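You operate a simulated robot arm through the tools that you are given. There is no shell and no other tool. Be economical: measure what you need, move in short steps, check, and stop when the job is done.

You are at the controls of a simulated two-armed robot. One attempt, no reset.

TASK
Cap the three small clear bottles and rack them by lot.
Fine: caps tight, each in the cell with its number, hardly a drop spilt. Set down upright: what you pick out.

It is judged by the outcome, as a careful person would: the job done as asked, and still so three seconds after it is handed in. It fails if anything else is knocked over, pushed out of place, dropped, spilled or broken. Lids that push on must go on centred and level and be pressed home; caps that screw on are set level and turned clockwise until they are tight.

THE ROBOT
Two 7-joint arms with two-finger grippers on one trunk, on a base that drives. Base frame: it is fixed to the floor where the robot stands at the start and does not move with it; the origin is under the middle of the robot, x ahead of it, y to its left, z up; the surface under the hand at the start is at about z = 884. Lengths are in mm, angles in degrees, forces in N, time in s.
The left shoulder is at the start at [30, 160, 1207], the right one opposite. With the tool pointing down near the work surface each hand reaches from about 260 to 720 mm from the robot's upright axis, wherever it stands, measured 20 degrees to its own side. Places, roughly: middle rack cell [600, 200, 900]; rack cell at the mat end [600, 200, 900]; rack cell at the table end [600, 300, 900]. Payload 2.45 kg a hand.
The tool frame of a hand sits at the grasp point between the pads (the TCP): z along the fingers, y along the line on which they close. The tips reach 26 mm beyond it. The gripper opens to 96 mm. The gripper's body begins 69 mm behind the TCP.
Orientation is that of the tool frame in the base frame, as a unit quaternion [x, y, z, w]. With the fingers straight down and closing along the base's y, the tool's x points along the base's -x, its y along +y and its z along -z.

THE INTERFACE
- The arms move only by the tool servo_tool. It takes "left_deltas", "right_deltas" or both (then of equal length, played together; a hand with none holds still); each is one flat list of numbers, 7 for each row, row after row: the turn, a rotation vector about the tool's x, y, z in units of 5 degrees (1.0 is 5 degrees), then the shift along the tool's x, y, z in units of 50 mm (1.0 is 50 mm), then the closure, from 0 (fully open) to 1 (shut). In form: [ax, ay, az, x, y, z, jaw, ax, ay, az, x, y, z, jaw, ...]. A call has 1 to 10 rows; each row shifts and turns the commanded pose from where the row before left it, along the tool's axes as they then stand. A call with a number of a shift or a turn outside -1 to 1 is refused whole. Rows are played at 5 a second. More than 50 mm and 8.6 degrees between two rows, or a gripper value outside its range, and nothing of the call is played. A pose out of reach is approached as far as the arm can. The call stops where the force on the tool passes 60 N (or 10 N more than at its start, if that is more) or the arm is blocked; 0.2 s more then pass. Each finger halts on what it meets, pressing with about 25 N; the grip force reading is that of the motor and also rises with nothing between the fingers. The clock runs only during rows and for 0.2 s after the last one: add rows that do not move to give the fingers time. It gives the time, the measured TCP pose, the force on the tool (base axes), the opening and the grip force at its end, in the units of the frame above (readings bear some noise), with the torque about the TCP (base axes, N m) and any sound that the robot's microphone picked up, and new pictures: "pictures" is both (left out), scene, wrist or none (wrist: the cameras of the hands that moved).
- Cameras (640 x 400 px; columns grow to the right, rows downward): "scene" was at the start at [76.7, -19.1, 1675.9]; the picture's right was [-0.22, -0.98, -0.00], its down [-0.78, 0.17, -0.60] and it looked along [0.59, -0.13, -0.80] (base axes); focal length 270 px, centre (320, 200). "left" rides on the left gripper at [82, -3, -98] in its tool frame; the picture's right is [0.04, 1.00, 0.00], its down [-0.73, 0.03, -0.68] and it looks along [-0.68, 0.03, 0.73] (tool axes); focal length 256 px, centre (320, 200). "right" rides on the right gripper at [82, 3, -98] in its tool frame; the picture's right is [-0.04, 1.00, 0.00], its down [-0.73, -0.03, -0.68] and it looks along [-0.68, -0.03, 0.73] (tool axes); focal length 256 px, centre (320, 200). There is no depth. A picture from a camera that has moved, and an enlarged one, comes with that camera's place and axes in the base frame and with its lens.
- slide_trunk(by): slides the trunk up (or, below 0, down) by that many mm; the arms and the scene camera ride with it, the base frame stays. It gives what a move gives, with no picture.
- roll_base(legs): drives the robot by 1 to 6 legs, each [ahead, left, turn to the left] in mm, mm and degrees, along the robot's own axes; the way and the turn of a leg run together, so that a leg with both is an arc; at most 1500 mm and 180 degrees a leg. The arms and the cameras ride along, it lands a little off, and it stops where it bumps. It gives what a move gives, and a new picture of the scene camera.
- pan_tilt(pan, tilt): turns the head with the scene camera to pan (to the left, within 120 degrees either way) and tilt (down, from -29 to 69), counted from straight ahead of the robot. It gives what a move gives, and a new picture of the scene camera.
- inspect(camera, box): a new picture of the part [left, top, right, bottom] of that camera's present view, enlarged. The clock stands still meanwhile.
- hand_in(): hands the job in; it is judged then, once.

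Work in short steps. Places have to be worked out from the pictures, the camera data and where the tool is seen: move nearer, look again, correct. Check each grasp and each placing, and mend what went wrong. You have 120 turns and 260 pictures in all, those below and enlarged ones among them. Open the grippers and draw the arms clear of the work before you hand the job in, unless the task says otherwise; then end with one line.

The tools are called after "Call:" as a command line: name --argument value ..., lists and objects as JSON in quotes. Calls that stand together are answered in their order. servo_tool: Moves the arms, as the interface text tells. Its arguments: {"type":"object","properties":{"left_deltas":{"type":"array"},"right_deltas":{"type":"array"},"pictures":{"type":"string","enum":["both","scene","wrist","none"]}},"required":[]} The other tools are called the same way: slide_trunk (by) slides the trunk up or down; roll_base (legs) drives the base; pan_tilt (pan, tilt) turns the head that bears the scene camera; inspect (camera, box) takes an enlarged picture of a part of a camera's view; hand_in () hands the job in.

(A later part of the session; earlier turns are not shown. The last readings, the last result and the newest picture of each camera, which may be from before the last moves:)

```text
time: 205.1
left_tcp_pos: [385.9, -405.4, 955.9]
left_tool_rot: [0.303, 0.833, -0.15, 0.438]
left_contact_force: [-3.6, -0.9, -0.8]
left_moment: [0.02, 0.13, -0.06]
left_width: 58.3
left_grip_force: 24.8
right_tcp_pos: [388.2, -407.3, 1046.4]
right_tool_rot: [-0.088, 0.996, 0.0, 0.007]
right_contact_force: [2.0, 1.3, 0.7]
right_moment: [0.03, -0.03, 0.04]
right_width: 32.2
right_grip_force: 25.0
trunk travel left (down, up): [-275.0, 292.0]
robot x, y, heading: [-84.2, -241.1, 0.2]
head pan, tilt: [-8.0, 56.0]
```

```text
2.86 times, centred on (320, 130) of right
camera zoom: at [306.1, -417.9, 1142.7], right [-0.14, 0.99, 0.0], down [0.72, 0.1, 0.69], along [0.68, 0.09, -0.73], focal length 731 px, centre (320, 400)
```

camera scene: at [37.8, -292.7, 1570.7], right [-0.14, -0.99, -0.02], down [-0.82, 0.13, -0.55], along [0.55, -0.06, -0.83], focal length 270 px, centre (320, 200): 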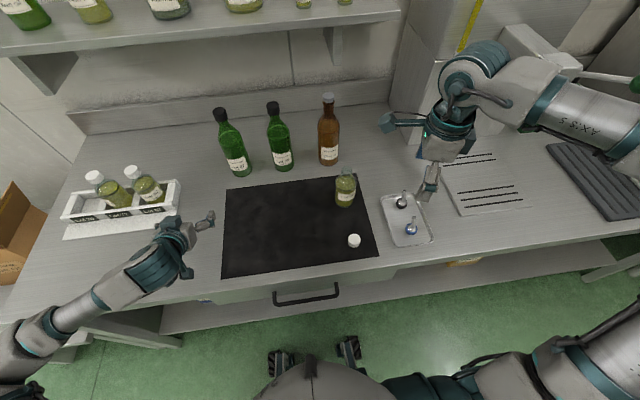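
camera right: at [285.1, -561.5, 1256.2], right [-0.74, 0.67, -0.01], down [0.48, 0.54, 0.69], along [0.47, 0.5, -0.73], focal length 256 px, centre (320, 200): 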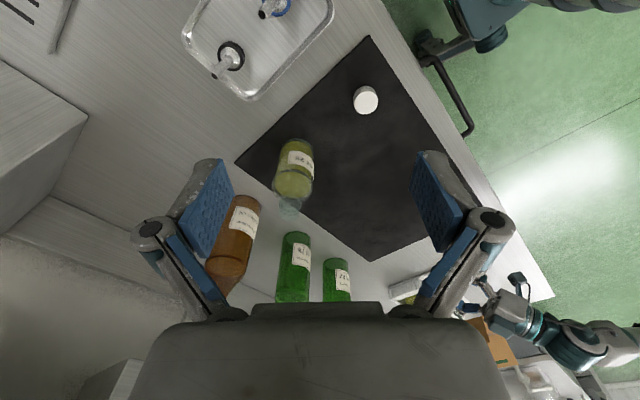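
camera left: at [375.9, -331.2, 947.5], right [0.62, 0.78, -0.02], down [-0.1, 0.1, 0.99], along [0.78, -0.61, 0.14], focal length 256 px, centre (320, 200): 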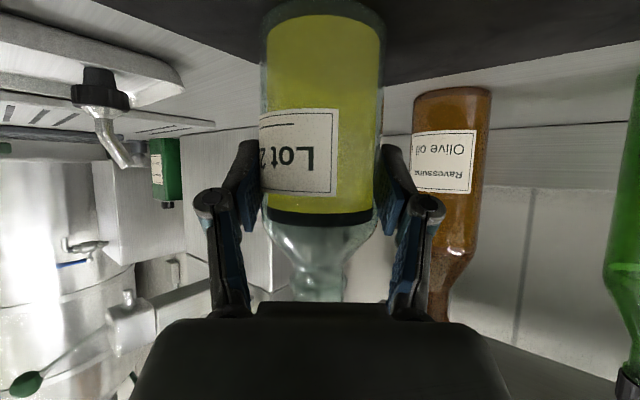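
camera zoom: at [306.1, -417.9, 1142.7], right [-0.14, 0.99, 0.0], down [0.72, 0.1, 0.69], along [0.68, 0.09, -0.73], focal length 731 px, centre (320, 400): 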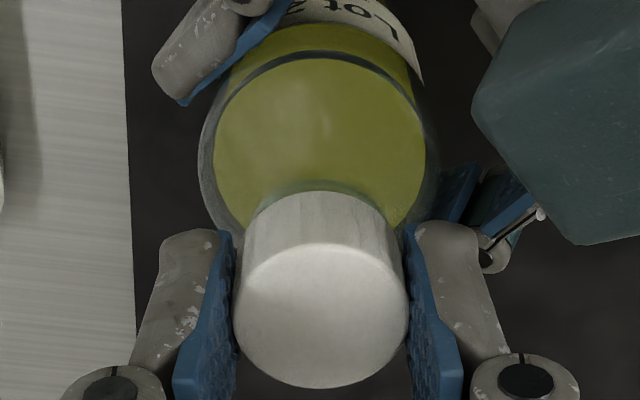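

Low side loads. I continue the stroke with light feed.

Call:
servo_tool --right_deltas '[0, 0, 1, 0, 0, 0.006, 1, 0, 0, 1, 0, 0, 0.006, 1, 0, 0, 1, 0, 0, 0.006, 1, 0, 0, 1, 0, 0, 0.006, 1, 0, 0, 1, 0, 0, 0.006, 1, 0, 0, 1, 0, 0, 0.006, 1, 0, 0, 1, 0, 0, 0.006, 1, 0, 0, 1, 0, 0, 0.006, 1, 0, 0, 1, 0, 0, 0.006, 1, 0, 0, 1, 0, 0, 0.006, 1]' --pictures "none"

Call:
servo_tool --right_deltas '[0, 0, 1, 0, 0, 0.004, 1, 0, 0, 1, 0, 0, 0.004, 1, 0, 0, 1, 0, 0, 0.004, 1, 0, 0, 1, 0, 0, 0.004, 1, 0, 0, 1, 0, 0, 0.004, 1, 0, 0, 1, 0, 0, 0.004, 1, 0, 0, 1, 0, 0, 0.004, 1, 0, 0, 1, 0, 0, 0.004, 1, 0, 0, 1, 0, 0, 0.004, 1, 0, 0, 1, 0, 0, 0.004, 1]' --pictures "none"

Call:
inspect --camera "left" --box '[250, 220, 390, 320]'

```text
time: 207.3
left_tcp_pos: [385.2, -404.8, 955.9]
left_tool_rot: [0.303, 0.833, -0.15, 0.438]
left_contact_force: [-6.3, -1.0, -2.6]
left_moment: [-0.19, -0.31, 0.04]
left_width: 58.6
left_grip_force: 24.6
right_tcp_pos: [387.9, -408.4, 1043.4]
right_tool_rot: [0.341, 0.94, 0.004, 0.006]
right_contact_force: [8.6, -0.7, 5.3]
right_moment: [-0.05, -0.33, -0.02]
right_width: 31.9
right_grip_force: 25.0
trunk travel left (down, up): [-275.0, 292.0]
robot x, y, heading: [-79.4, -240.2, -0.0]
head pan, tilt: [-8.0, 56.0]
```

```text
time: 209.5
left_tcp_pos: [385.5, -404.7, 956.0]
left_tool_rot: [0.303, 0.833, -0.149, 0.437]
left_contact_force: [3.4, -9.1, -10.2]
left_moment: [0.0, 0.3, 0.1]
left_width: 58.5
left_grip_force: 24.9
right_tcp_pos: [388.2, -406.6, 1041.8]
right_tool_rot: [0.706, 0.708, 0.006, 0.003]
right_contact_force: [-1.2, 5.4, 25.8]
right_moment: [0.13, 0.02, -0.01]
right_width: 32.1
right_grip_force: 24.7
trunk travel left (down, up): [-275.0, 292.0]
robot x, y, heading: [-80.2, -240.5, -0.2]
head pan, tilt: [-8.0, 56.0]
```

```text
4.00 times, centred on (320, 270) of left
camera zoom: at [285.7, -325.9, 945.5], right [0.62, 0.79, -0.02], down [-0.1, 0.1, 0.99], along [0.78, -0.61, 0.14], focal length 1024 px, centre (320, -80)
```

zoom: 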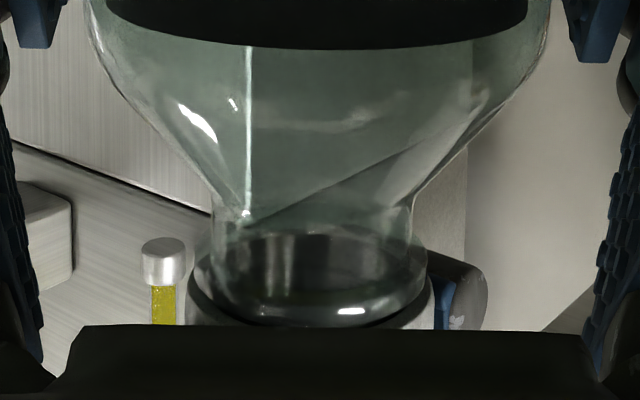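

The cap is on the thread start (26 N). I continue turning without feed.

Call:
servo_tool --right_deltas '[0, 0, 1, 0, 0, 0, 1, 0, 0, 1, 0, 0, 0, 1, 0, 0, 1, 0, 0, 0, 1, 0, 0, 1, 0, 0, 0, 1, 0, 0, 1, 0, 0, 0, 1, 0, 0, 1, 0, 0, 0, 1, 0, 0, 1, 0, 0, 0, 1, 0, 0, 1, 0, 0, 0, 1, 0, 0, 1, 0, 0, 0, 1, 0, 0, 1, 0, 0, 0, 1]' --pictures "none"

Call:
servo_tool --right_deltas '[0, 0, 1, 0, 0, 0, 1, 0, 0, 1, 0, 0, 0, 1, 0, 0, 1, 0, 0, 0, 1, 0, 0, 1, 0, 0, 0, 1, 0, 0, 1, 0, 0, 0, 1, 0, 0, 1, 0, 0, 0, 1, 0, 0, 1, 0, 0, 0, 1, 0, 0, 1, 0, 0, 0, 1, 0, 0, 1, 0, 0, 0, 1, 0, 0, 1, 0, 0, 0, 1]' --pictures "none"

Call:
inspect --camera "right" --box '[220, 60, 420, 200]'

Call:
inspect --camera "left" --box '[220, 80, 420, 320]'

```text
time: 211.7
left_tcp_pos: [385.5, -404.7, 954.1]
left_tool_rot: [0.304, 0.833, -0.15, 0.438]
left_contact_force: [4.9, -7.8, -7.6]
left_moment: [0.39, 0.45, 0.0]
left_width: 58.7
left_grip_force: 25.6
right_tcp_pos: [387.1, -406.8, 1041.0]
right_tool_rot: [0.94, 0.342, 0.006, 0.0]
right_contact_force: [-4.5, 7.8, 14.0]
right_moment: [0.21, 0.13, 0.03]
right_width: 32.0
right_grip_force: 24.7
trunk travel left (down, up): [-275.0, 292.0]
robot x, y, heading: [-81.7, -241.7, 0.1]
head pan, tilt: [-8.0, 56.0]
```

```text
time: 213.9
left_tcp_pos: [386.0, -403.7, 955.0]
left_tool_rot: [0.304, 0.833, -0.15, 0.438]
left_contact_force: [-0.6, 1.0, 1.2]
left_moment: [-0.22, -0.25, -0.27]
left_width: 58.6
left_grip_force: 25.1
right_tcp_pos: [388.8, -408.3, 1040.3]
right_tool_rot: [0.996, -0.088, 0.006, -0.002]
right_contact_force: [2.4, -2.9, 0.0]
right_moment: [-0.19, -0.07, 0.42]
right_width: 31.7
right_grip_force: 25.1
trunk travel left (down, up): [-275.0, 292.0]
robot x, y, heading: [-81.2, -237.7, 0.1]
head pan, tilt: [-8.0, 56.0]
```

```text
2.86 times, centred on (320, 130) of right
camera zoom: at [467.5, -425.3, 1139.6], right [-0.21, -0.98, 0.0], down [-0.73, 0.15, 0.67], along [-0.65, 0.15, -0.74], focal length 731 px, centre (320, 400)
```

zoom: 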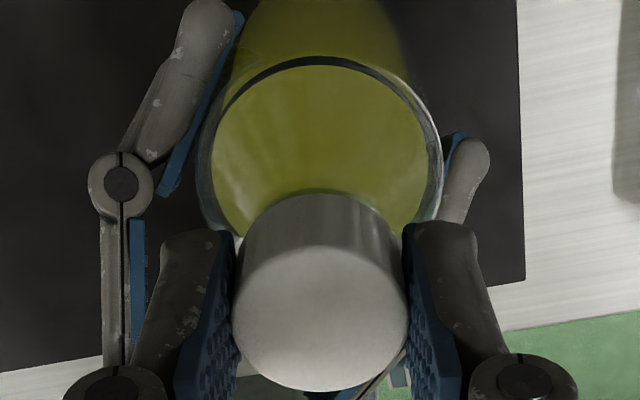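

```text
1.67 times, centred on (320, 200) of left
camera zoom: at [286.5, -326.3, 945.6], right [0.62, 0.79, -0.02], down [-0.1, 0.1, 0.99], along [0.78, -0.61, 0.14], focal length 427 px, centre (320, 200)
```

zoom: 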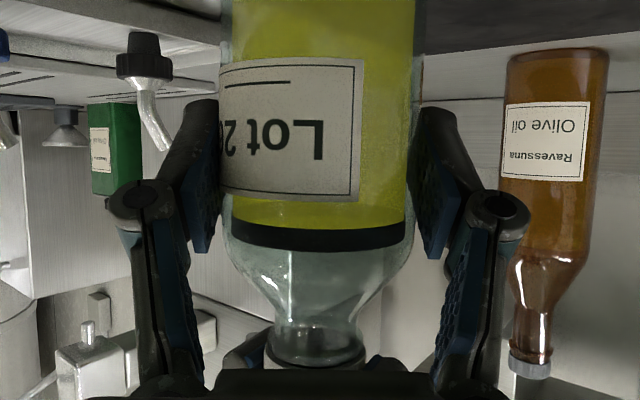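

Torque is building (0.42). I continue to about 235°.

Call:
servo_tool --right_deltas '[0, 0, 1, 0, 0, 0.003, 1, 0, 0, 1, 0, 0, 0.003, 1, 0, 0, 1, 0, 0, 0.003, 1, 0, 0, 1, 0, 0, 0.003, 1, 0, 0, 1, 0, 0, 0.003, 1]' --pictures "none"

Call:
servo_tool --right_deltas '[0, 0, 1, 0, 0, 0.003, 1, 0, 0, 1, 0, 0, 0.003, 1, 0, 0, 1, 0, 0, 0.003, 1, 0, 0, 1, 0, 0, 0.003, 1, 0, 0, 1, 0, 0, 0.003, 1]' --pictures "none"

Call:
inspect --camera "left" --box '[220, 80, 420, 320]'

```text
time: 215.1
left_tcp_pos: [386.4, -403.9, 954.9]
left_tool_rot: [0.304, 0.833, -0.15, 0.438]
left_contact_force: [4.5, -4.0, 3.1]
left_moment: [-0.35, -0.1, -0.22]
left_width: 58.4
left_grip_force: 25.5
right_tcp_pos: [388.4, -406.4, 1040.7]
right_tool_rot: [0.954, -0.3, 0.006, -0.003]
right_contact_force: [0.5, 0.7, 1.0]
right_moment: [0.01, 0.05, 0.33]
right_width: 31.7
right_grip_force: 25.4
trunk travel left (down, up): [-275.0, 292.0]
robot x, y, heading: [-81.3, -239.6, -0.3]
head pan, tilt: [-8.0, 56.0]
```

```text
time: 216.3
left_tcp_pos: [384.9, -404.9, 954.7]
left_tool_rot: [0.304, 0.833, -0.15, 0.437]
left_contact_force: [-1.3, -4.7, 3.2]
left_moment: [-0.18, 0.16, -0.57]
left_width: 58.8
left_grip_force: 25.4
right_tcp_pos: [386.8, -406.0, 1039.1]
right_tool_rot: [0.867, -0.499, 0.005, -0.005]
right_contact_force: [0.7, 1.0, 0.8]
right_moment: [0.05, -0.01, 0.68]
right_width: 31.6
right_grip_force: 24.9
trunk travel left (down, up): [-275.0, 292.0]
robot x, y, heading: [-77.8, -237.5, -0.4]
head pan, tilt: [-8.0, 56.0]
```

```text
1.67 times, centred on (320, 200) of left
camera zoom: at [285.2, -326.3, 945.4], right [0.62, 0.78, -0.02], down [-0.1, 0.1, 0.99], along [0.78, -0.61, 0.14], focal length 427 px, centre (320, 200)
```

zoom: 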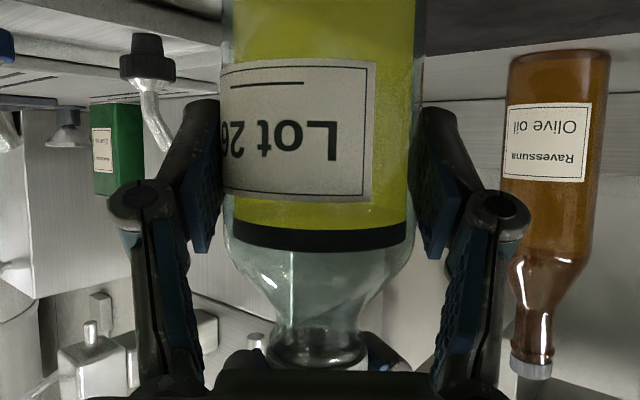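

Torque is 0.68 N·m. As before, I release, rewind and make a second confirming stroke.

Call:
servo_tool --right_deltas '[0, 0, 0, 0, 0, 0, 0.45, 0, 0, 0, 0, 0, 0, 0.45, 0, 0, -1, 0, 0, 0, 0.45, 0, 0, -1, 0, 0, 0, 0.45, 0, 0, -1, 0, 0, 0, 0.45, 0, 0, -1, 0, 0, 0, 0.45, 0, 0, -1, 0, 0, 0, 0.45, 0, 0, -1, 0, 0, 0, 0.45, 0, 0, -1, 0, 0, 0, 0.45, 0, 0, -1, 0, 0, 0, 0.45]' --pictures "none"

Call:
servo_tool --right_deltas '[0, 0, -1, 0, 0, 0, 0.45, 0, 0, -1, 0, 0, 0, 0.45, 0, 0, -1, 0, 0, 0, 0.45, 0, 0, -1, 0, 0, 0, 0.45, 0, 0, -1, 0, 0, 0, 0.45, 0, 0, -1, 0, 0, 0, 0.45, 0, 0, -1, 0, 0, 0, 0.45, 0, 0, -1, 0, 0, 0, 0.45, 0, 0, -1, 0, 0, 0, 0.45, 0, 0, -1, 0, 0, 0, 0.45]' --pictures "none"

Call:
servo_tool --right_deltas '[0, 0, -1, 0, 0, 0, 0.45, 0, 0, -1, 0, 0, 0, 0.45, 0, 0, -1, 0, 0, 0, 0.45, 0, 0, -1, 0, 0, 0, 0.45, 0, 0, -1, 0, 0, 0, 0.45, 0, 0, -1, 0, 0, 0, 0.45, 0, 0, -1, 0, 0, 0, 0.45, 0, 0, -1, 0, 0, 0, 0.45, 0, 0, -1, 0, 0, 0, 0.45, 0, 0, -1, 0, 0, 0, 0.45]' --pictures "none"

Call:
inspect --camera "right" --box '[220, 60, 420, 200]'

```text
time: 218.5
left_tcp_pos: [385.7, -405.4, 955.2]
left_tool_rot: [0.304, 0.833, -0.15, 0.438]
left_contact_force: [-3.0, -1.0, -0.2]
left_moment: [-0.07, 0.24, 0.03]
left_width: 58.6
left_grip_force: 24.8
right_tcp_pos: [387.6, -407.3, 1040.0]
right_tool_rot: [0.985, -0.171, 0.006, -0.003]
right_contact_force: [0.9, -0.6, -0.4]
right_moment: [-0.01, 0.01, 0.0]
right_width: 53.1
right_grip_force: 0.1
trunk travel left (down, up): [-275.0, 292.0]
robot x, y, heading: [-81.5, -238.7, -0.0]
head pan, tilt: [-8.0, 56.0]
```

```text
time: 220.7
left_tcp_pos: [385.9, -404.8, 956.4]
left_tool_rot: [0.304, 0.833, -0.149, 0.437]
left_contact_force: [-0.9, 1.1, -2.7]
left_moment: [0.04, 0.12, 0.0]
left_width: 58.5
left_grip_force: 25.1
right_tcp_pos: [387.9, -405.7, 1040.0]
right_tool_rot: [0.966, 0.26, 0.006, 0.0]
right_contact_force: [-0.1, 0.8, 0.8]
right_moment: [0.0, -0.01, 0.0]
right_width: 52.7
right_grip_force: 0.1
trunk travel left (down, up): [-275.0, 292.0]
robot x, y, heading: [-83.9, -234.6, -0.2]
head pan, tilt: [-8.0, 56.0]
```

```text
time: 222.9
left_tcp_pos: [386.3, -404.5, 955.8]
left_tool_rot: [0.303, 0.833, -0.15, 0.438]
left_contact_force: [-0.7, -0.1, -0.5]
left_moment: [0.06, 0.09, -0.01]
left_width: 58.8
left_grip_force: 24.7
right_tcp_pos: [388.0, -407.0, 1040.7]
right_tool_rot: [0.765, 0.644, 0.006, 0.003]
right_contact_force: [0.6, -0.6, -0.3]
right_moment: [-0.01, -0.03, 0.01]
right_width: 52.7
right_grip_force: 0.0
trunk travel left (down, up): [-275.0, 292.0]
robot x, y, heading: [-81.7, -240.3, -0.1]
head pan, tilt: [-8.0, 56.0]
```

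```text
2.86 times, centred on (320, 130) of right
camera zoom: at [404.5, -326.7, 1138.6], right [0.98, -0.21, 0.01], down [-0.16, -0.72, 0.68], along [-0.13, -0.66, -0.74], focal length 731 px, centre (320, 400)
```

zoom: 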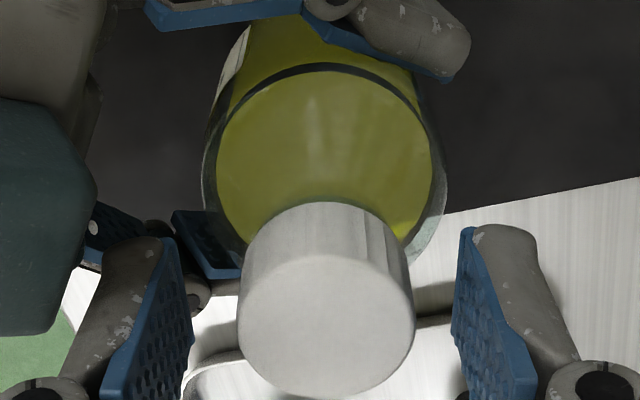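

Cap level. I recentre 1 mm, grip, and tighten.

Call:
servo_tool --right_deltas '[0, 0, 0, 0, 0.02, 0, 0.45, 0, 0, 0, 0, 0, 0, 1, 0, 0, 0, 0, 0, 0, 1, 0, 0, 0, 0, 0, 0, 1, 0, 0, 1, 0, 0, 0, 1, 0, 0, 1, 0, 0, 0, 1, 0, 0, 1, 0, 0, 0, 1, 0, 0, 1, 0, 0, 0, 1, 0, 0, 1, 0, 0, 0, 1, 0, 0, 1, 0, 0, 0, 1]' --pictures "none"

Call:
servo_tool --right_deltas '[0, 0, 1, 0, 0, 0, 1, 0, 0, 1, 0, 0, 0, 1, 0, 0, 1, 0, 0, 0, 1, 0, 0, 1, 0, 0, 0, 1, 0, 0, 1, 0, 0, 0, 1]' --pictures "none"

Call:
servo_tool --right_deltas '[0, 0, 1, 0, 0, 0, 1, 0, 0, 1, 0, 0, 0, 1, 0, 0, 1, 0, 0, 0, 1, 0, 0, 1, 0, 0, 0, 1, 0, 0, 1, 0, 0, 0, 1]' --pictures "none"

Call:
servo_tool --right_deltas '[0, 0, 1, 0, 0, 0, 1, 0, 0, 1, 0, 0, 0, 1, 0, 0, 1, 0, 0, 0, 1, 0, 0, 1, 0, 0, 0, 1, 0, 0, 1, 0, 0, 0, 1]' --pictures "none"

Call:
inspect --camera "left" --box '[220, 80, 420, 320]'

```text
time: 225.1
left_tcp_pos: [385.3, -405.0, 956.4]
left_tool_rot: [0.303, 0.833, -0.15, 0.438]
left_contact_force: [-6.4, -1.4, 1.3]
left_moment: [-0.24, -0.07, -0.37]
left_width: 58.9
left_grip_force: 25.2
right_tcp_pos: [388.8, -408.1, 1040.6]
right_tool_rot: [0.906, 0.423, 0.007, 0.001]
right_contact_force: [5.3, -0.2, -0.7]
right_moment: [-0.02, -0.1, 0.37]
right_width: 31.4
right_grip_force: 24.7
trunk travel left (down, up): [-275.0, 292.0]
robot x, y, heading: [-83.7, -241.6, -0.2]
head pan, tilt: [-8.0, 56.0]
```

```text
time: 226.3
left_tcp_pos: [386.2, -404.4, 956.6]
left_tool_rot: [0.304, 0.833, -0.151, 0.438]
left_contact_force: [-9.0, -0.9, 2.1]
left_moment: [-0.5, -0.04, -0.58]
left_width: 58.7
left_grip_force: 25.0
right_tcp_pos: [389.5, -408.0, 1039.1]
right_tool_rot: [0.976, 0.217, 0.006, 0.001]
right_contact_force: [6.0, -4.4, 0.0]
right_moment: [-0.12, -0.15, 0.65]
right_width: 31.7
right_grip_force: 25.4
trunk travel left (down, up): [-275.0, 292.0]
robot x, y, heading: [-83.5, -238.4, -0.2]
head pan, tilt: [-8.0, 56.0]
```

```text
time: 227.5
left_tcp_pos: [386.8, -403.6, 955.5]
left_tool_rot: [0.303, 0.834, -0.149, 0.437]
left_contact_force: [-0.5, -7.5, 2.3]
left_moment: [0.01, 0.54, -0.24]
left_width: 58.5
left_grip_force: 24.0
right_tcp_pos: [388.0, -407.3, 1041.1]
right_tool_rot: [1.0, 0.001, 0.006, -0.003]
right_contact_force: [-2.5, 3.1, 0.4]
right_moment: [0.09, 0.06, 0.3]
right_width: 31.2
right_grip_force: 24.9
trunk travel left (down, up): [-275.0, 292.0]
robot x, y, heading: [-78.1, -240.7, -0.2]
head pan, tilt: [-8.0, 56.0]
```

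```text
time: 228.7
left_tcp_pos: [386.4, -403.2, 956.6]
left_tool_rot: [0.303, 0.833, -0.149, 0.438]
left_contact_force: [-1.5, -2.1, 2.6]
left_moment: [-0.37, 0.18, -0.52]
left_width: 58.4
left_grip_force: 25.0
right_tcp_pos: [388.1, -409.0, 1039.7]
right_tool_rot: [0.976, -0.216, 0.005, -0.002]
right_contact_force: [1.1, -1.1, -0.1]
right_moment: [-0.08, -0.03, 0.6]
right_width: 32.3
right_grip_force: 24.8
trunk travel left (down, up): [-275.0, 292.0]
robot x, y, heading: [-81.1, -237.7, -0.3]
head pan, tilt: [-8.0, 56.0]
```

```text
1.67 times, centred on (320, 200) of left
camera zoom: at [286.0, -326.3, 945.5], right [0.62, 0.79, -0.02], down [-0.1, 0.1, 0.99], along [0.78, -0.61, 0.14], focal length 427 px, centre (320, 200)
```

zoom: 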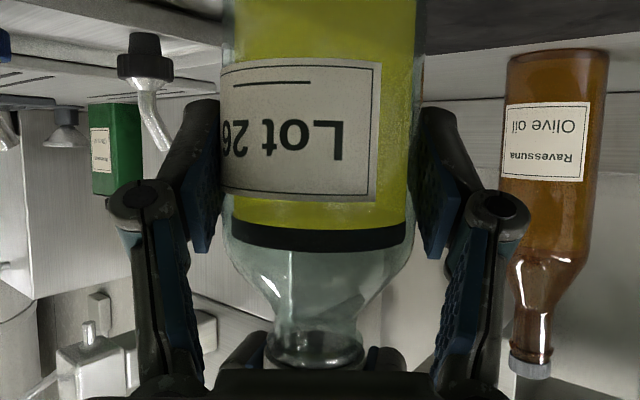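

Same slip signature (0.65, slip, 0.60). One more short push for good measure, then I release and look at the cap.

Call:
servo_tool --right_deltas '[0, 0, 1, 0, 0, 0, 1, 0, 0, 1, 0, 0, 0, 1, 0, 0, 1, 0, 0, 0, 1]' --pictures "none"

Call:
servo_tool --right_deltas '[0, 0, 0, 0, 0, 0, 0.4, 0, 0, 0, 0, 0, 0, 0.4, 0, 0, 0, 0, 0, -0.8, 0.4, 0, 0, 0, 0, 0, -0.8, 0.4, 0, 0, 0, 0, 0, -0.8, 0, 0, 0, 0, 0.36, 0.4, 0, 0, 0, 0, 0, 0.36, 0.4, 0, 0]' --pictures "none"

Call:
inspect --camera "scene" --box '[310, 170, 410, 240]'

Call:
inspect --camera "left" --box '[250, 220, 390, 320]'

```text
time: 229.5
left_tcp_pos: [385.8, -405.0, 955.2]
left_tool_rot: [0.303, 0.833, -0.149, 0.438]
left_contact_force: [-0.7, 0.7, 3.4]
left_moment: [-0.51, 0.24, -0.27]
left_width: 58.4
left_grip_force: 25.3
right_tcp_pos: [389.1, -408.6, 1040.2]
right_tool_rot: [0.94, -0.342, 0.004, -0.003]
right_contact_force: [-0.7, -4.3, 0.6]
right_moment: [-0.14, 0.04, 0.35]
right_width: 31.9
right_grip_force: 25.1
trunk travel left (down, up): [-275.0, 292.0]
robot x, y, heading: [-79.4, -239.4, 0.2]
head pan, tilt: [-8.0, 56.0]
```

```text
time: 231.1
left_tcp_pos: [385.9, -404.2, 955.4]
left_tool_rot: [0.304, 0.833, -0.149, 0.438]
left_contact_force: [-0.2, 0.4, 2.3]
left_moment: [0.05, 0.1, -0.03]
left_width: 58.6
left_grip_force: 25.2
right_tcp_pos: [390.1, -461.0, 1161.1]
right_tool_rot: [0.94, -0.341, 0.005, -0.004]
right_contact_force: [0.0, 0.2, 0.0]
right_moment: [0.02, 0.01, -0.03]
right_width: 95.9
right_grip_force: 0.1
trunk travel left (down, up): [-275.0, 292.0]
robot x, y, heading: [-82.2, -238.0, 0.0]
head pan, tilt: [-8.0, 56.0]
```

```text
5.71 times, centred on (360, 205) of scene
camera zoom: at [38.8, -253.0, 1571.4], right [-0.14, -0.99, 0.0], down [-0.82, 0.12, -0.56], along [0.55, -0.08, -0.83], focal length 1542 px, centre (91, 171)
```

zoom: 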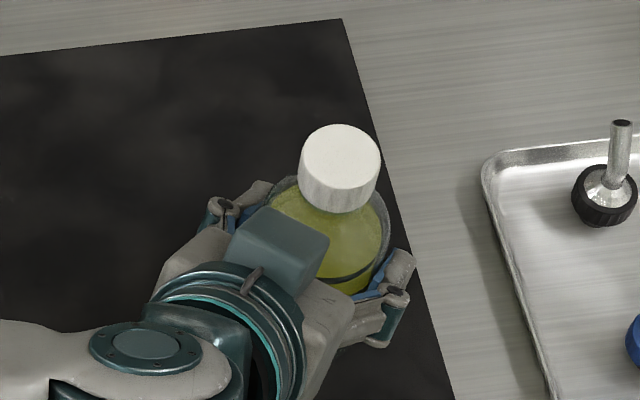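

```text
4.00 times, centred on (320, 270) of left
camera zoom: at [286.0, -326.0, 945.4], right [0.62, 0.79, -0.02], down [-0.1, 0.1, 0.99], along [0.78, -0.61, 0.14], focal length 1024 px, centre (320, -80)
```

zoom: 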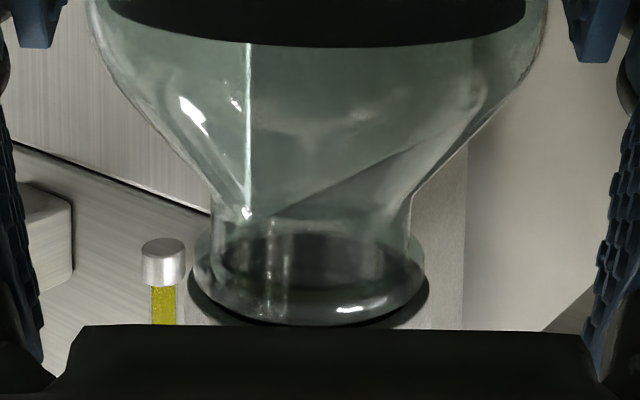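

The cap is level and seated like the others. I lift the bottle and yaw the left hand to face forward, rewinding the right wrist meanwhile.

Call:
servo_tool --left_deltas '[0, 0, 0, -0.278, 0, -0.195, 1, 0, 0, 0, -0.278, 0, -0.195, 1, 0, 0, 0, -0.278, 0, -0.195, 1, 0, 0, 0, -0.278, 0, -0.195, 1, 0, 0, 0, -0.278, 0, -0.195, 1, 0, 0, 0, 0, 0, 0, 1]' --right_deltas '[0, 0, -1, 0, 0, 0, 0, 0, 0, -1, 0, 0, 0, 0, 0, 0, -1, 0, 0, 0, 0, 0, 0, -1, 0, 0, 0, 0, 0, 0, -1, 0, 0, 0, 0, 0, 0, -1, 0, 0, 0, 0]' --pictures "none"

Call:
servo_tool --left_deltas '[-0.819, 0, -0.574, 0, 0, 0, 1, -0.819, 0, -0.574, 0, 0, 0, 1, -0.819, 0, -0.574, 0, 0, 0, 1, -0.819, 0, -0.574, 0, 0, 0, 1, -0.819, 0, -0.574, 0, 0, 0, 1, -0.819, 0, -0.574, 0, 0, 0, 1, -0.819, 0, -0.574, 0, 0, 0, 1, -0.819, 0, -0.574, 0, 0, 0, 1]' --right_deltas '[0, 0, -1, 0, 0, 0, 0, 0, 0, -1, 0, 0, 0, 0, 0, 0, -1, 0, 0, 0, 0, 0, 0, -1, 0, 0, 0, 0, 0, 0, -1, 0, 0, 0, 0, 0, 0, -1, 0, 0, 0, 0, 0, 0, -1, 0, 0, 0, 0, 0, 0, -1, 0, 0, 0, 0]' --pictures "none"

Call:
servo_tool --left_deltas '[0, 0, 0, 0, 0.7, 0, 1, 0, 0, 0, 0, 0.7, 0, 1, 0, 0, 0, 0, 0.7, 0, 1, 0, 0, 0, 0, 0.7, 0, 1, 0, 0, 0, 0, 0.7, 0, 1, 0, 0, 0, 0, 0.7, 0, 1]' --right_deltas '[0, 0, -1, 0, 0, 0, 0, 0, 0, -1, 0, 0, 0, 0, 0, 0, -1, 0, 0, 0, 0, 0, 0, -1, 0, 0, 0, 0, 0, 0, -1, 0, 0, 0, 0, 0, 0, -1, 0, 0, 0, 0]' --pictures "scene"

```text
time: 232.5
left_tcp_pos: [384.0, -405.6, 1041.1]
left_tool_rot: [0.304, 0.834, -0.149, 0.437]
left_contact_force: [-0.3, -0.4, -4.4]
left_moment: [0.02, -0.01, 0.0]
left_width: 58.7
left_grip_force: 24.6
right_tcp_pos: [389.8, -462.4, 1158.6]
right_tool_rot: [0.996, -0.086, 0.006, -0.002]
right_contact_force: [0.3, -0.4, -0.1]
right_moment: [-0.01, -0.02, -0.01]
right_width: 95.9
right_grip_force: 0.1
trunk travel left (down, up): [-275.0, 292.0]
robot x, y, heading: [-77.4, -241.1, 0.4]
head pan, tilt: [-8.0, 56.0]
```

```text
time: 234.3
left_tcp_pos: [384.2, -406.2, 1041.3]
left_tool_rot: [-0.002, 0.885, 0.008, 0.466]
left_contact_force: [0.6, -0.3, -3.5]
left_moment: [0.0, 0.01, 0.0]
left_width: 58.4
left_grip_force: 25.3
right_tcp_pos: [390.2, -463.0, 1160.5]
right_tool_rot: [0.965, 0.262, 0.006, -0.001]
right_contact_force: [0.3, 0.2, 1.0]
right_moment: [0.0, -0.03, -0.02]
right_width: 96.0
right_grip_force: 0.0
trunk travel left (down, up): [-275.0, 292.0]
robot x, y, heading: [-81.4, -237.5, -0.0]
head pan, tilt: [-8.0, 56.0]
```

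```text
time: 235.7
left_tcp_pos: [381.4, -193.7, 1042.7]
left_tool_rot: [-0.001, 0.885, 0.006, 0.466]
left_contact_force: [-0.1, 0.1, -3.2]
left_moment: [0.01, 0.04, -0.01]
left_width: 58.5
left_grip_force: 25.2
right_tcp_pos: [388.9, -458.5, 1160.6]
right_tool_rot: [0.866, 0.501, 0.005, 0.003]
right_contact_force: [0.5, 0.0, -0.2]
right_moment: [0.0, 0.01, -0.04]
right_width: 96.0
right_grip_force: 0.1
trunk travel left (down, up): [-275.0, 292.0]
robot x, y, heading: [-79.4, -239.2, 0.3]
head pan, tilt: [-8.0, 56.0]
camera scene: at [39.4, -247.3, 1571.3], right [-0.14, -0.99, 0.0], down [-0.82, 0.12, -0.56], along [0.55, -0.08, -0.83], focal length 270 px, centre (320, 200)
```

scene: 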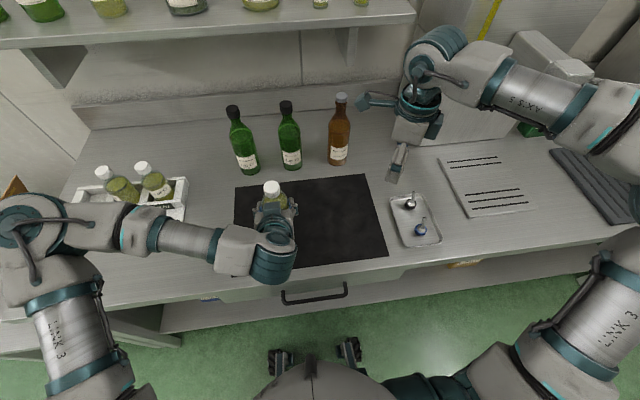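

Clear path. I drive the base 330 mm left with the bottle held high, then wait for the sway to die down.

Call:
roll_base --legs '[[0, 110, 0], [0, 110, 0], [0, 110, 0]]'

Call:
pan_tilt --pan 22 --tilt 50

Call:
servo_tool --left_deltas '[0, 0, 0, 0, 0, 0, 1, 0, 0, 0, 0, 0, 0, 1, 0, 0, 0, 0, 0, 0, 1, 0, 0, 0, 0, 0, 0, 1, 0, 0, 0, 0, 0, 0, 1, 0, 0, 0, 0, 0, 0, 1, 0, 0, 0, 0, 0, 0, 1, 0, 0, 0, 0, 0, 0, 1, 0, 0, 0, 0, 0, 0, 1, 0, 0, 0, 0, 0, 0, 1]' --pictures "none"

Call:
servo_tool --left_deltas '[0, 0, 0, 0, 0, 0, 1, 0, 0, 0, 0, 0, 0, 1, 0, 0, 0, 0, 0, 0, 1, 0, 0, 0, 0, 0, 0, 1, 0, 0, 0, 0, 0, 0, 1, 0, 0, 0, 0, 0, 0, 1, 0, 0, 0, 0, 0, 0, 1, 0, 0, 0, 0, 0, 0, 1, 0, 0, 0, 0, 0, 0, 1, 0, 0, 0, 0, 0, 0, 1]' --pictures "none"

Call:
servo_tool --left_deltas '[0, 0, 0, 0, 0, 0, 1, 0, 0, 0, 0, 0, 0, 1, 0, 0, 0, 0, 0, 0, 1, 0, 0, 0, 0, 0, 0, 1, 0, 0, 0, 0, 0, 0, 1, 0, 0, 0, 0, 0, 0, 1, 0, 0, 0, 0, 0, 0, 1, 0, 0, 0, 0, 0, 0, 1, 0, 0, 0, 0, 0, 0, 1, 0, 0, 0, 0, 0, 0, 1]' --pictures "both"

```text
time: 238.2
left_tcp_pos: [372.3, 98.7, 1044.8]
left_tool_rot: [-0.012, 0.884, -0.006, 0.468]
left_contact_force: [1.1, 4.1, -6.2]
left_moment: [-0.11, 0.04, -0.17]
left_width: 58.6
left_grip_force: 25.5
right_tcp_pos: [381.0, -159.5, 1169.1]
right_tool_rot: [0.862, 0.507, -0.001, 0.018]
right_contact_force: [-0.9, 3.3, -0.4]
right_moment: [-0.31, -0.07, 0.02]
right_width: 95.9
right_grip_force: 0.0
trunk travel left (down, up): [-275.0, 292.0]
robot x, y, heading: [-80.6, 23.1, 0.5]
head pan, tilt: [-8.0, 56.0]
stopped in leg 3: the robot was blocked; the commanded pose is now the measured one
camera scene: at [45.7, 64.4, 1570.4], right [-0.13, -0.99, 0.03], down [-0.83, 0.09, -0.56], along [0.55, -0.1, -0.83], focal length 270 px, centre (320, 200)
```

scene: 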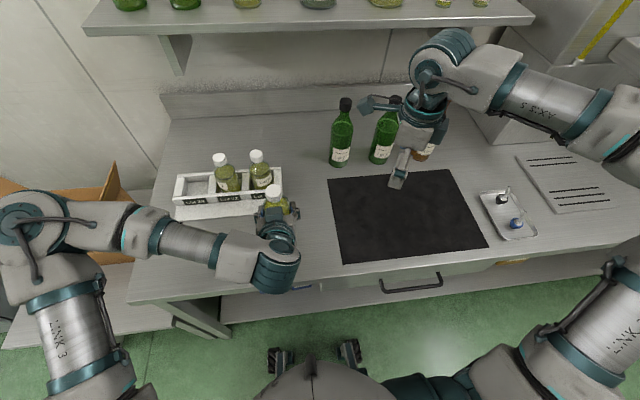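

```text
time: 239.1
left_tcp_pos: [368.2, 99.7, 1047.7]
left_tool_rot: [-0.009, 0.882, -0.006, 0.472]
left_contact_force: [1.1, 0.9, -3.5]
left_moment: [-0.07, 0.1, -0.06]
left_width: 58.8
left_grip_force: 24.4
right_tcp_pos: [376.3, -158.9, 1171.5]
right_tool_rot: [0.863, 0.504, 0.003, 0.017]
right_contact_force: [-0.6, 1.0, -0.2]
right_moment: [-0.05, -0.04, -0.01]
right_width: 96.2
right_grip_force: 0.0
trunk travel left (down, up): [-275.0, 292.0]
robot x, y, heading: [-79.3, 26.8, 0.2]
head pan, tilt: [22.0, 50.0]
camera scene: at [38.2, 115.2, 1577.3], right [0.38, -0.92, 0.04], down [-0.71, -0.32, -0.63], along [0.59, 0.21, -0.78], focal length 270 px, centre (320, 200)
```

scene: 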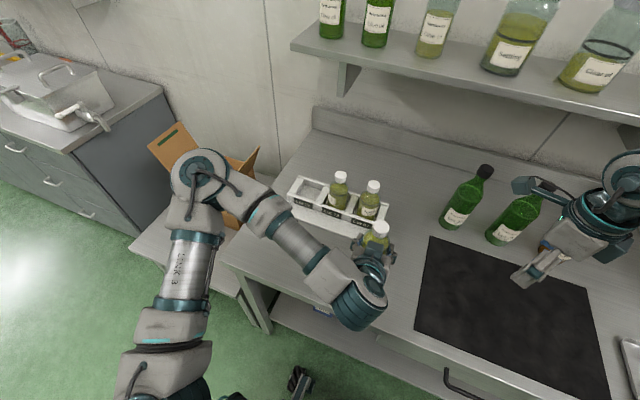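

```text
time: 241.5
left_tcp_pos: [366.7, -5.5, 1050.2]
left_tool_rot: [0.012, 0.881, 0.023, 0.472]
left_contact_force: [-0.4, -0.2, -4.3]
left_moment: [-0.02, 0.01, -0.01]
left_width: 58.6
left_grip_force: 24.7
right_tcp_pos: [377.2, -269.4, 1153.5]
right_tool_rot: [0.865, 0.5, 0.023, -0.019]
right_contact_force: [0.5, -1.2, -0.5]
right_moment: [0.01, -0.01, 0.01]
right_width: 95.8
right_grip_force: 0.0
trunk travel left (down, up): [-275.0, 292.0]
robot x, y, heading: [-79.5, 1.7, 0.5]
head pan, tilt: [22.0, 50.0]
stopped in row 10 (left hand): the arm was blocked; the commanded pose is now the measured one
```

```text
time: 243.9
left_tcp_pos: [362.8, -10.6, 1051.9]
left_tool_rot: [0.013, 0.88, 0.029, 0.474]
left_contact_force: [-1.1, -2.1, -3.4]
left_moment: [0.1, 0.02, 0.08]
left_width: 58.8
left_grip_force: 25.4
right_tcp_pos: [373.1, -277.7, 1152.7]
right_tool_rot: [0.865, 0.501, 0.027, -0.022]
right_contact_force: [0.2, -1.6, -0.9]
right_moment: [0.14, 0.01, -0.02]
right_width: 95.6
right_grip_force: 0.0
trunk travel left (down, up): [-275.0, 292.0]
robot x, y, heading: [-76.1, 3.1, 0.3]
head pan, tilt: [22.0, 50.0]
stopped in row 10 (left hand): the arm was blocked; the commanded pose is now the measured one
```

```text
time: 246.3
left_tcp_pos: [360.0, 68.2, 1053.2]
left_tool_rot: [-0.005, 0.88, 0.006, 0.475]
left_contact_force: [1.2, 1.9, -2.9]
left_moment: [-0.03, 0.08, -0.06]
left_width: 58.9
left_grip_force: 24.8
right_tcp_pos: [368.1, -192.7, 1169.8]
right_tool_rot: [0.863, 0.506, 0.012, 0.007]
right_contact_force: [0.3, 0.5, 0.0]
right_moment: [-0.13, -0.02, -0.01]
right_width: 95.9
right_grip_force: 0.2
trunk travel left (down, up): [-275.0, 292.0]
robot x, y, heading: [-78.7, 18.5, 0.4]
head pan, tilt: [22.0, 50.0]
stopped in row 10 (left hand): the arm was blocked; the commanded pose is now the measured one
camera scene: at [42.4, 92.7, 1577.6], right [0.38, -0.92, 0.03], down [-0.71, -0.31, -0.63], along [0.59, 0.22, -0.78], focal length 270 px, centre (320, 200)
camera left: at [233.3, 63.8, 1039.0], right [-0.04, 1.0, -0.03], down [-0.16, 0.02, 0.99], along [0.99, 0.04, 0.16], focal length 256 px, centre (320, 200)
```

scene: 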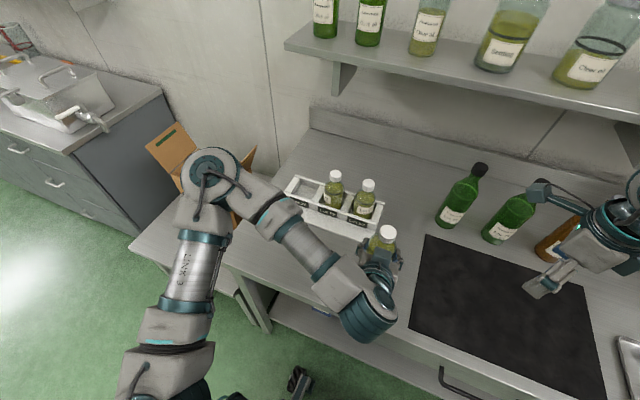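
left: 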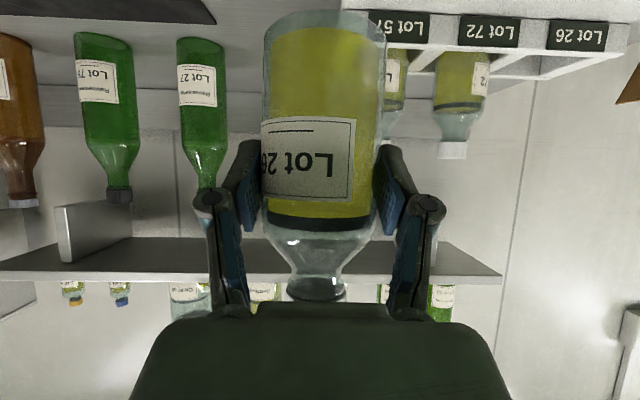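

The body is swaying a lot, so I wait with right-hand no-ops until it settles.

Call:
servo_tool --right_deltas '[0, 0, 0, 0, 0, 0, 0, 0, 0, 0, 0, 0, 0, 0, 0, 0, 0, 0, 0, 0, 0, 0, 0, 0, 0, 0, 0, 0, 0, 0, 0, 0, 0, 0, 0, 0, 0, 0, 0, 0, 0, 0]' --pictures "none"

Call:
servo_tool --right_deltas '[0, 0, 0, 0, 0, 0, 0, 0, 0, 0, 0, 0, 0, 0, 0, 0, 0, 0, 0, 0, 0, 0, 0, 0, 0, 0, 0, 0, 0, 0, 0, 0, 0, 0, 0, 0, 0, 0, 0, 0, 0, 0]' --pictures "none"

Call:
servo_tool --right_deltas '[0, 0, 0, 0, 0, 0, 0, 0, 0, 0, 0, 0, 0, 0, 0, 0, 0, 0, 0, 0, 0, 0, 0, 0, 0, 0, 0, 0, 0, 0, 0, 0, 0, 0, 0, 0, 0, 0, 0, 0, 0, 0]' --pictures "none"

Call:
servo_tool --right_deltas '[0, 0, 0, 0, 0, 0, 0, 0, 0, 0, 0, 0, 0, 0, 0, 0, 0, 0, 0, 0, 0, 0, 0, 0, 0, 0, 0, 0, 0, 0, 0, 0, 0, 0, 0, 0, 0, 0, 0, 0, 0, 0]' --pictures "none"

```text
time: 247.7
left_tcp_pos: [360.3, 24.9, 1053.8]
left_tool_rot: [0.006, 0.88, 0.02, 0.475]
left_contact_force: [-0.8, -1.2, -3.4]
left_moment: [0.02, -0.04, 0.04]
left_width: 58.5
left_grip_force: 24.6
right_tcp_pos: [369.5, -239.3, 1161.3]
right_tool_rot: [0.864, 0.503, 0.021, -0.008]
right_contact_force: [-0.8, 0.3, 0.6]
right_moment: [0.04, 0.01, -0.01]
right_width: 96.1
right_grip_force: 0.1
trunk travel left (down, up): [-275.0, 292.0]
robot x, y, heading: [-78.2, 9.6, 0.2]
head pan, tilt: [22.0, 50.0]
```

```text
time: 249.1
left_tcp_pos: [359.9, 33.9, 1052.8]
left_tool_rot: [0.003, 0.879, 0.016, 0.476]
left_contact_force: [-0.1, 0.3, -4.7]
left_moment: [0.01, 0.03, 0.02]
left_width: 58.5
left_grip_force: 25.0
right_tcp_pos: [369.9, -229.4, 1162.9]
right_tool_rot: [0.863, 0.505, 0.019, -0.006]
right_contact_force: [-0.7, 0.2, 1.0]
right_moment: [0.02, -0.01, -0.06]
right_width: 96.1
right_grip_force: 0.1
trunk travel left (down, up): [-275.0, 292.0]
robot x, y, heading: [-80.1, 15.0, 0.5]
head pan, tilt: [22.0, 50.0]
```

```text
time: 250.7
left_tcp_pos: [356.0, 91.6, 1053.9]
left_tool_rot: [-0.009, 0.88, 0.0, 0.476]
left_contact_force: [1.0, 3.0, -3.6]
left_moment: [-0.06, 0.03, -0.13]
left_width: 58.6
left_grip_force: 24.9
right_tcp_pos: [363.8, -169.2, 1174.6]
right_tool_rot: [0.861, 0.508, 0.011, 0.016]
right_contact_force: [-0.2, 1.4, 0.0]
right_moment: [-0.16, -0.04, -0.02]
right_width: 95.9
right_grip_force: 0.0
trunk travel left (down, up): [-275.0, 292.0]
robot x, y, heading: [-77.5, 26.7, 0.4]
head pan, tilt: [22.0, 50.0]
stopped in row 6 (right hand): the arm was blocked; the commanded pose is now the measured one
```

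```text
time: 252.1
left_tcp_pos: [356.9, 40.1, 1054.9]
left_tool_rot: [0.003, 0.879, 0.016, 0.477]
left_contact_force: [-0.5, -0.5, -3.4]
left_moment: [-0.01, -0.02, 0.03]
left_width: 59.0
left_grip_force: 24.8
right_tcp_pos: [365.0, -223.2, 1164.4]
right_tool_rot: [0.863, 0.504, 0.019, -0.003]
right_contact_force: [-0.4, -1.1, 0.2]
right_moment: [0.06, -0.01, -0.02]
right_width: 95.9
right_grip_force: 0.0
trunk travel left (down, up): [-275.0, 292.0]
robot x, y, heading: [-76.1, 16.1, 0.1]
head pan, tilt: [22.0, 50.0]
```

The base bumped something near y≈+25 and keeps rocking against it. I back off 35 mm to the right to relieve it; the cell should still be within reach from there.

Call:
roll_base --legs '[[0, -35, 0]]'

Call:
servo_tool --right_deltas '[0, 0, 0, 0, 0, 0, 0, 0, 0, 0, 0, 0, 0, 0, 0, 0, 0, 0, 0, 0, 0, 0, 0, 0, 0, 0, 0, 0, 0, 0, 0, 0, 0, 0, 0, 0, 0, 0, 0, 0, 0, 0, 0, 0, 0, 0, 0, 0, 0]' --pictures "none"

Call:
servo_tool --right_deltas '[0, 0, 0, 0, 0, 0, 0, 0, 0, 0, 0, 0, 0, 0, 0, 0, 0, 0, 0, 0, 0, 0, 0, 0, 0, 0, 0, 0, 0, 0, 0, 0, 0, 0, 0, 0, 0, 0, 0, 0, 0, 0, 0, 0, 0, 0, 0, 0, 0]' --pictures "none"

Call:
servo_tool --right_deltas '[0, 0, 0, 0, 0, 0, 0, 0, 0, 0, 0, 0, 0, 0, 0, 0, 0, 0, 0, 0, 0, 0, 0, 0, 0, 0, 0, 0, 0, 0, 0, 0, 0, 0, 0, 0, 0, 0, 0, 0, 0, 0, 0, 0, 0, 0, 0, 0, 0]' --pictures "none"

```text
time: 253.0
left_tcp_pos: [352.7, 8.3, 1052.6]
left_tool_rot: [0.001, 0.88, 0.016, 0.475]
left_contact_force: [-0.7, -1.0, -4.5]
left_moment: [0.03, -0.08, 0.03]
left_width: 58.5
left_grip_force: 25.3
right_tcp_pos: [363.0, -253.5, 1162.7]
right_tool_rot: [0.862, 0.507, 0.018, -0.002]
right_contact_force: [0.5, 0.4, -1.0]
right_moment: [0.04, 0.01, -0.04]
right_width: 95.7
right_grip_force: 0.1
trunk travel left (down, up): [-275.0, 292.0]
robot x, y, heading: [-78.1, -17.3, 0.7]
head pan, tilt: [22.0, 50.0]
camera scene: at [44.7, -42.9, 1577.0], right [0.38, -0.92, -0.03], down [-0.71, -0.27, -0.65], along [0.59, 0.27, -0.76], focal length 270 px, centre (320, 200)
```

scene: 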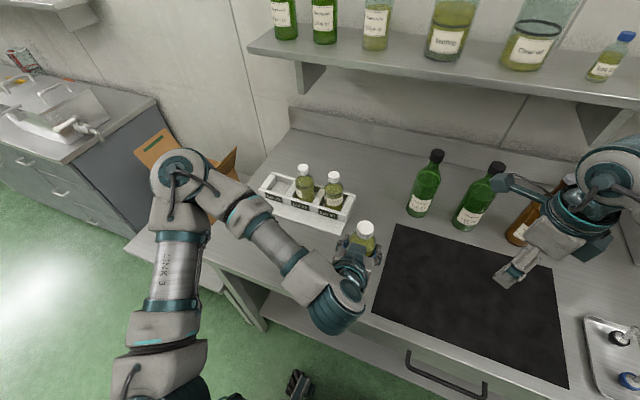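

```text
time: 254.8
left_tcp_pos: [344.7, 19.7, 1057.2]
left_tool_rot: [-0.002, 0.878, 0.004, 0.478]
left_contact_force: [-0.4, -0.3, -3.9]
left_moment: [0.01, 0.04, -0.02]
left_width: 58.5
left_grip_force: 25.1
right_tcp_pos: [355.8, -239.7, 1175.3]
right_tool_rot: [0.862, 0.507, 0.015, 0.009]
right_contact_force: [-0.3, 0.6, 0.9]
right_moment: [-0.01, -0.01, -0.06]
right_width: 96.3
right_grip_force: 0.0
trunk travel left (down, up): [-275.0, 292.0]
robot x, y, heading: [-76.7, -30.3, 0.7]
head pan, tilt: [22.0, 50.0]
stopped in row 7 (right hand): the arm was blocked; the commanded pose is now the measured one
```

```text
time: 256.6
left_tcp_pos: [342.0, 28.7, 1058.7]
left_tool_rot: [-0.006, 0.877, -0.002, 0.481]
left_contact_force: [0.8, 0.8, -4.1]
left_moment: [-0.02, 0.0, 0.0]
left_width: 58.4
left_grip_force: 25.3
right_tcp_pos: [350.2, -229.6, 1180.5]
right_tool_rot: [0.863, 0.505, 0.014, 0.015]
right_contact_force: [-0.2, 0.2, 0.1]
right_moment: [-0.03, 0.0, -0.01]
right_width: 95.9
right_grip_force: 0.1
trunk travel left (down, up): [-275.0, 292.0]
robot x, y, heading: [-77.1, -37.6, 0.5]
head pan, tilt: [22.0, 50.0]
stopped in row 7 (right hand): the arm was blocked; the commanded pose is now the measured one
```

```text
time: 258.4
left_tcp_pos: [337.6, 42.0, 1059.5]
left_tool_rot: [-0.01, 0.876, -0.01, 0.483]
left_contact_force: [0.6, 2.9, -3.8]
left_moment: [-0.03, 0.07, -0.13]
left_width: 58.8
left_grip_force: 24.9
right_tcp_pos: [347.6, -212.6, 1183.9]
right_tool_rot: [0.864, 0.503, 0.01, 0.023]
right_contact_force: [0.9, 0.4, -0.1]
right_moment: [-0.06, 0.03, -0.01]
right_width: 96.1
right_grip_force: 0.0
trunk travel left (down, up): [-275.0, 292.0]
robot x, y, heading: [-76.4, -42.5, 0.6]
head pan, tilt: [22.0, 50.0]
stopped in row 7 (right hand): the arm was blocked; the commanded pose is now the measured one
```

The body is drifting while the arm commands reset. I let time pass without arm commands, using null trunk slides.

Call:
slide_trunk --by 0

Call:
slide_trunk --by 1

Call:
slide_trunk --by -1

Call:
slide_trunk --by 1

Call:
slide_trunk --by -1

```text
time: 258.9
left_tcp_pos: [340.8, -8.9, 1062.7]
left_tool_rot: [0.003, 0.876, 0.004, 0.483]
left_contact_force: [-0.8, -1.6, -4.2]
left_moment: [0.07, 0.01, 0.08]
left_width: 58.6
left_grip_force: 25.0
right_tcp_pos: [350.6, -269.4, 1175.6]
right_tool_rot: [0.865, 0.501, 0.02, 0.005]
right_contact_force: [0.2, -0.2, 0.1]
right_moment: [0.11, 0.03, 0.02]
right_width: 96.0
right_grip_force: 0.0
trunk travel left (down, up): [-275.0, 292.0]
robot x, y, heading: [-78.7, -52.0, 0.2]
head pan, tilt: [22.0, 50.0]
```

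```text
time: 259.4
left_tcp_pos: [339.4, 57.2, 1059.6]
left_tool_rot: [-0.012, 0.875, -0.016, 0.483]
left_contact_force: [0.9, 1.3, -4.2]
left_moment: [-0.02, 0.06, -0.05]
left_width: 58.5
left_grip_force: 25.5
right_tcp_pos: [349.9, -196.4, 1186.2]
right_tool_rot: [0.863, 0.505, 0.007, 0.029]
right_contact_force: [-0.2, 0.6, -0.1]
right_moment: [-0.05, 0.01, 0.01]
right_width: 95.8
right_grip_force: 0.0
trunk travel left (down, up): [-276.0, 291.0]
robot x, y, heading: [-79.4, -40.0, 0.4]
head pan, tilt: [22.0, 50.0]
```

```text
time: 259.9
left_tcp_pos: [338.6, -8.9, 1061.8]
left_tool_rot: [0.002, 0.875, 0.006, 0.483]
left_contact_force: [-0.2, -2.4, -4.1]
left_moment: [0.05, 0.01, 0.09]
left_width: 58.6
left_grip_force: 25.3
right_tcp_pos: [349.1, -268.3, 1176.6]
right_tool_rot: [0.865, 0.501, 0.02, 0.006]
right_contact_force: [0.7, -1.7, 0.8]
right_moment: [0.16, 0.03, -0.01]
right_width: 95.9
right_grip_force: 0.0
trunk travel left (down, up): [-275.0, 292.0]
robot x, y, heading: [-77.6, -53.6, 0.1]
head pan, tilt: [22.0, 50.0]
```

```text
time: 260.4
left_tcp_pos: [340.6, 41.3, 1059.8]
left_tool_rot: [-0.009, 0.875, -0.011, 0.484]
left_contact_force: [0.1, 0.8, -4.1]
left_moment: [-0.01, 0.03, -0.05]
left_width: 58.9
left_grip_force: 24.8
right_tcp_pos: [349.6, -213.2, 1184.6]
right_tool_rot: [0.863, 0.504, 0.01, 0.023]
right_contact_force: [-0.1, 0.6, 0.1]
right_moment: [-0.05, -0.01, 0.02]
right_width: 96.2
right_grip_force: 0.2
trunk travel left (down, up): [-276.0, 291.0]
robot x, y, heading: [-82.2, -42.7, 0.3]
head pan, tilt: [22.0, 50.0]
```

```text
time: 260.9
left_tcp_pos: [340.3, 21.9, 1059.5]
left_tool_rot: [-0.003, 0.876, -0.005, 0.483]
left_contact_force: [0.1, -0.7, -3.7]
left_moment: [0.0, 0.02, -0.01]
left_width: 58.7
left_grip_force: 25.0
right_tcp_pos: [348.9, -235.0, 1182.5]
right_tool_rot: [0.865, 0.502, 0.015, 0.015]
right_contact_force: [0.4, -1.9, -1.2]
right_moment: [0.03, 0.04, 0.01]
right_width: 96.0
right_grip_force: 0.1
trunk travel left (down, up): [-275.0, 292.0]
robot x, y, heading: [-76.2, -44.9, 0.5]
head pan, tilt: [22.0, 50.0]
```

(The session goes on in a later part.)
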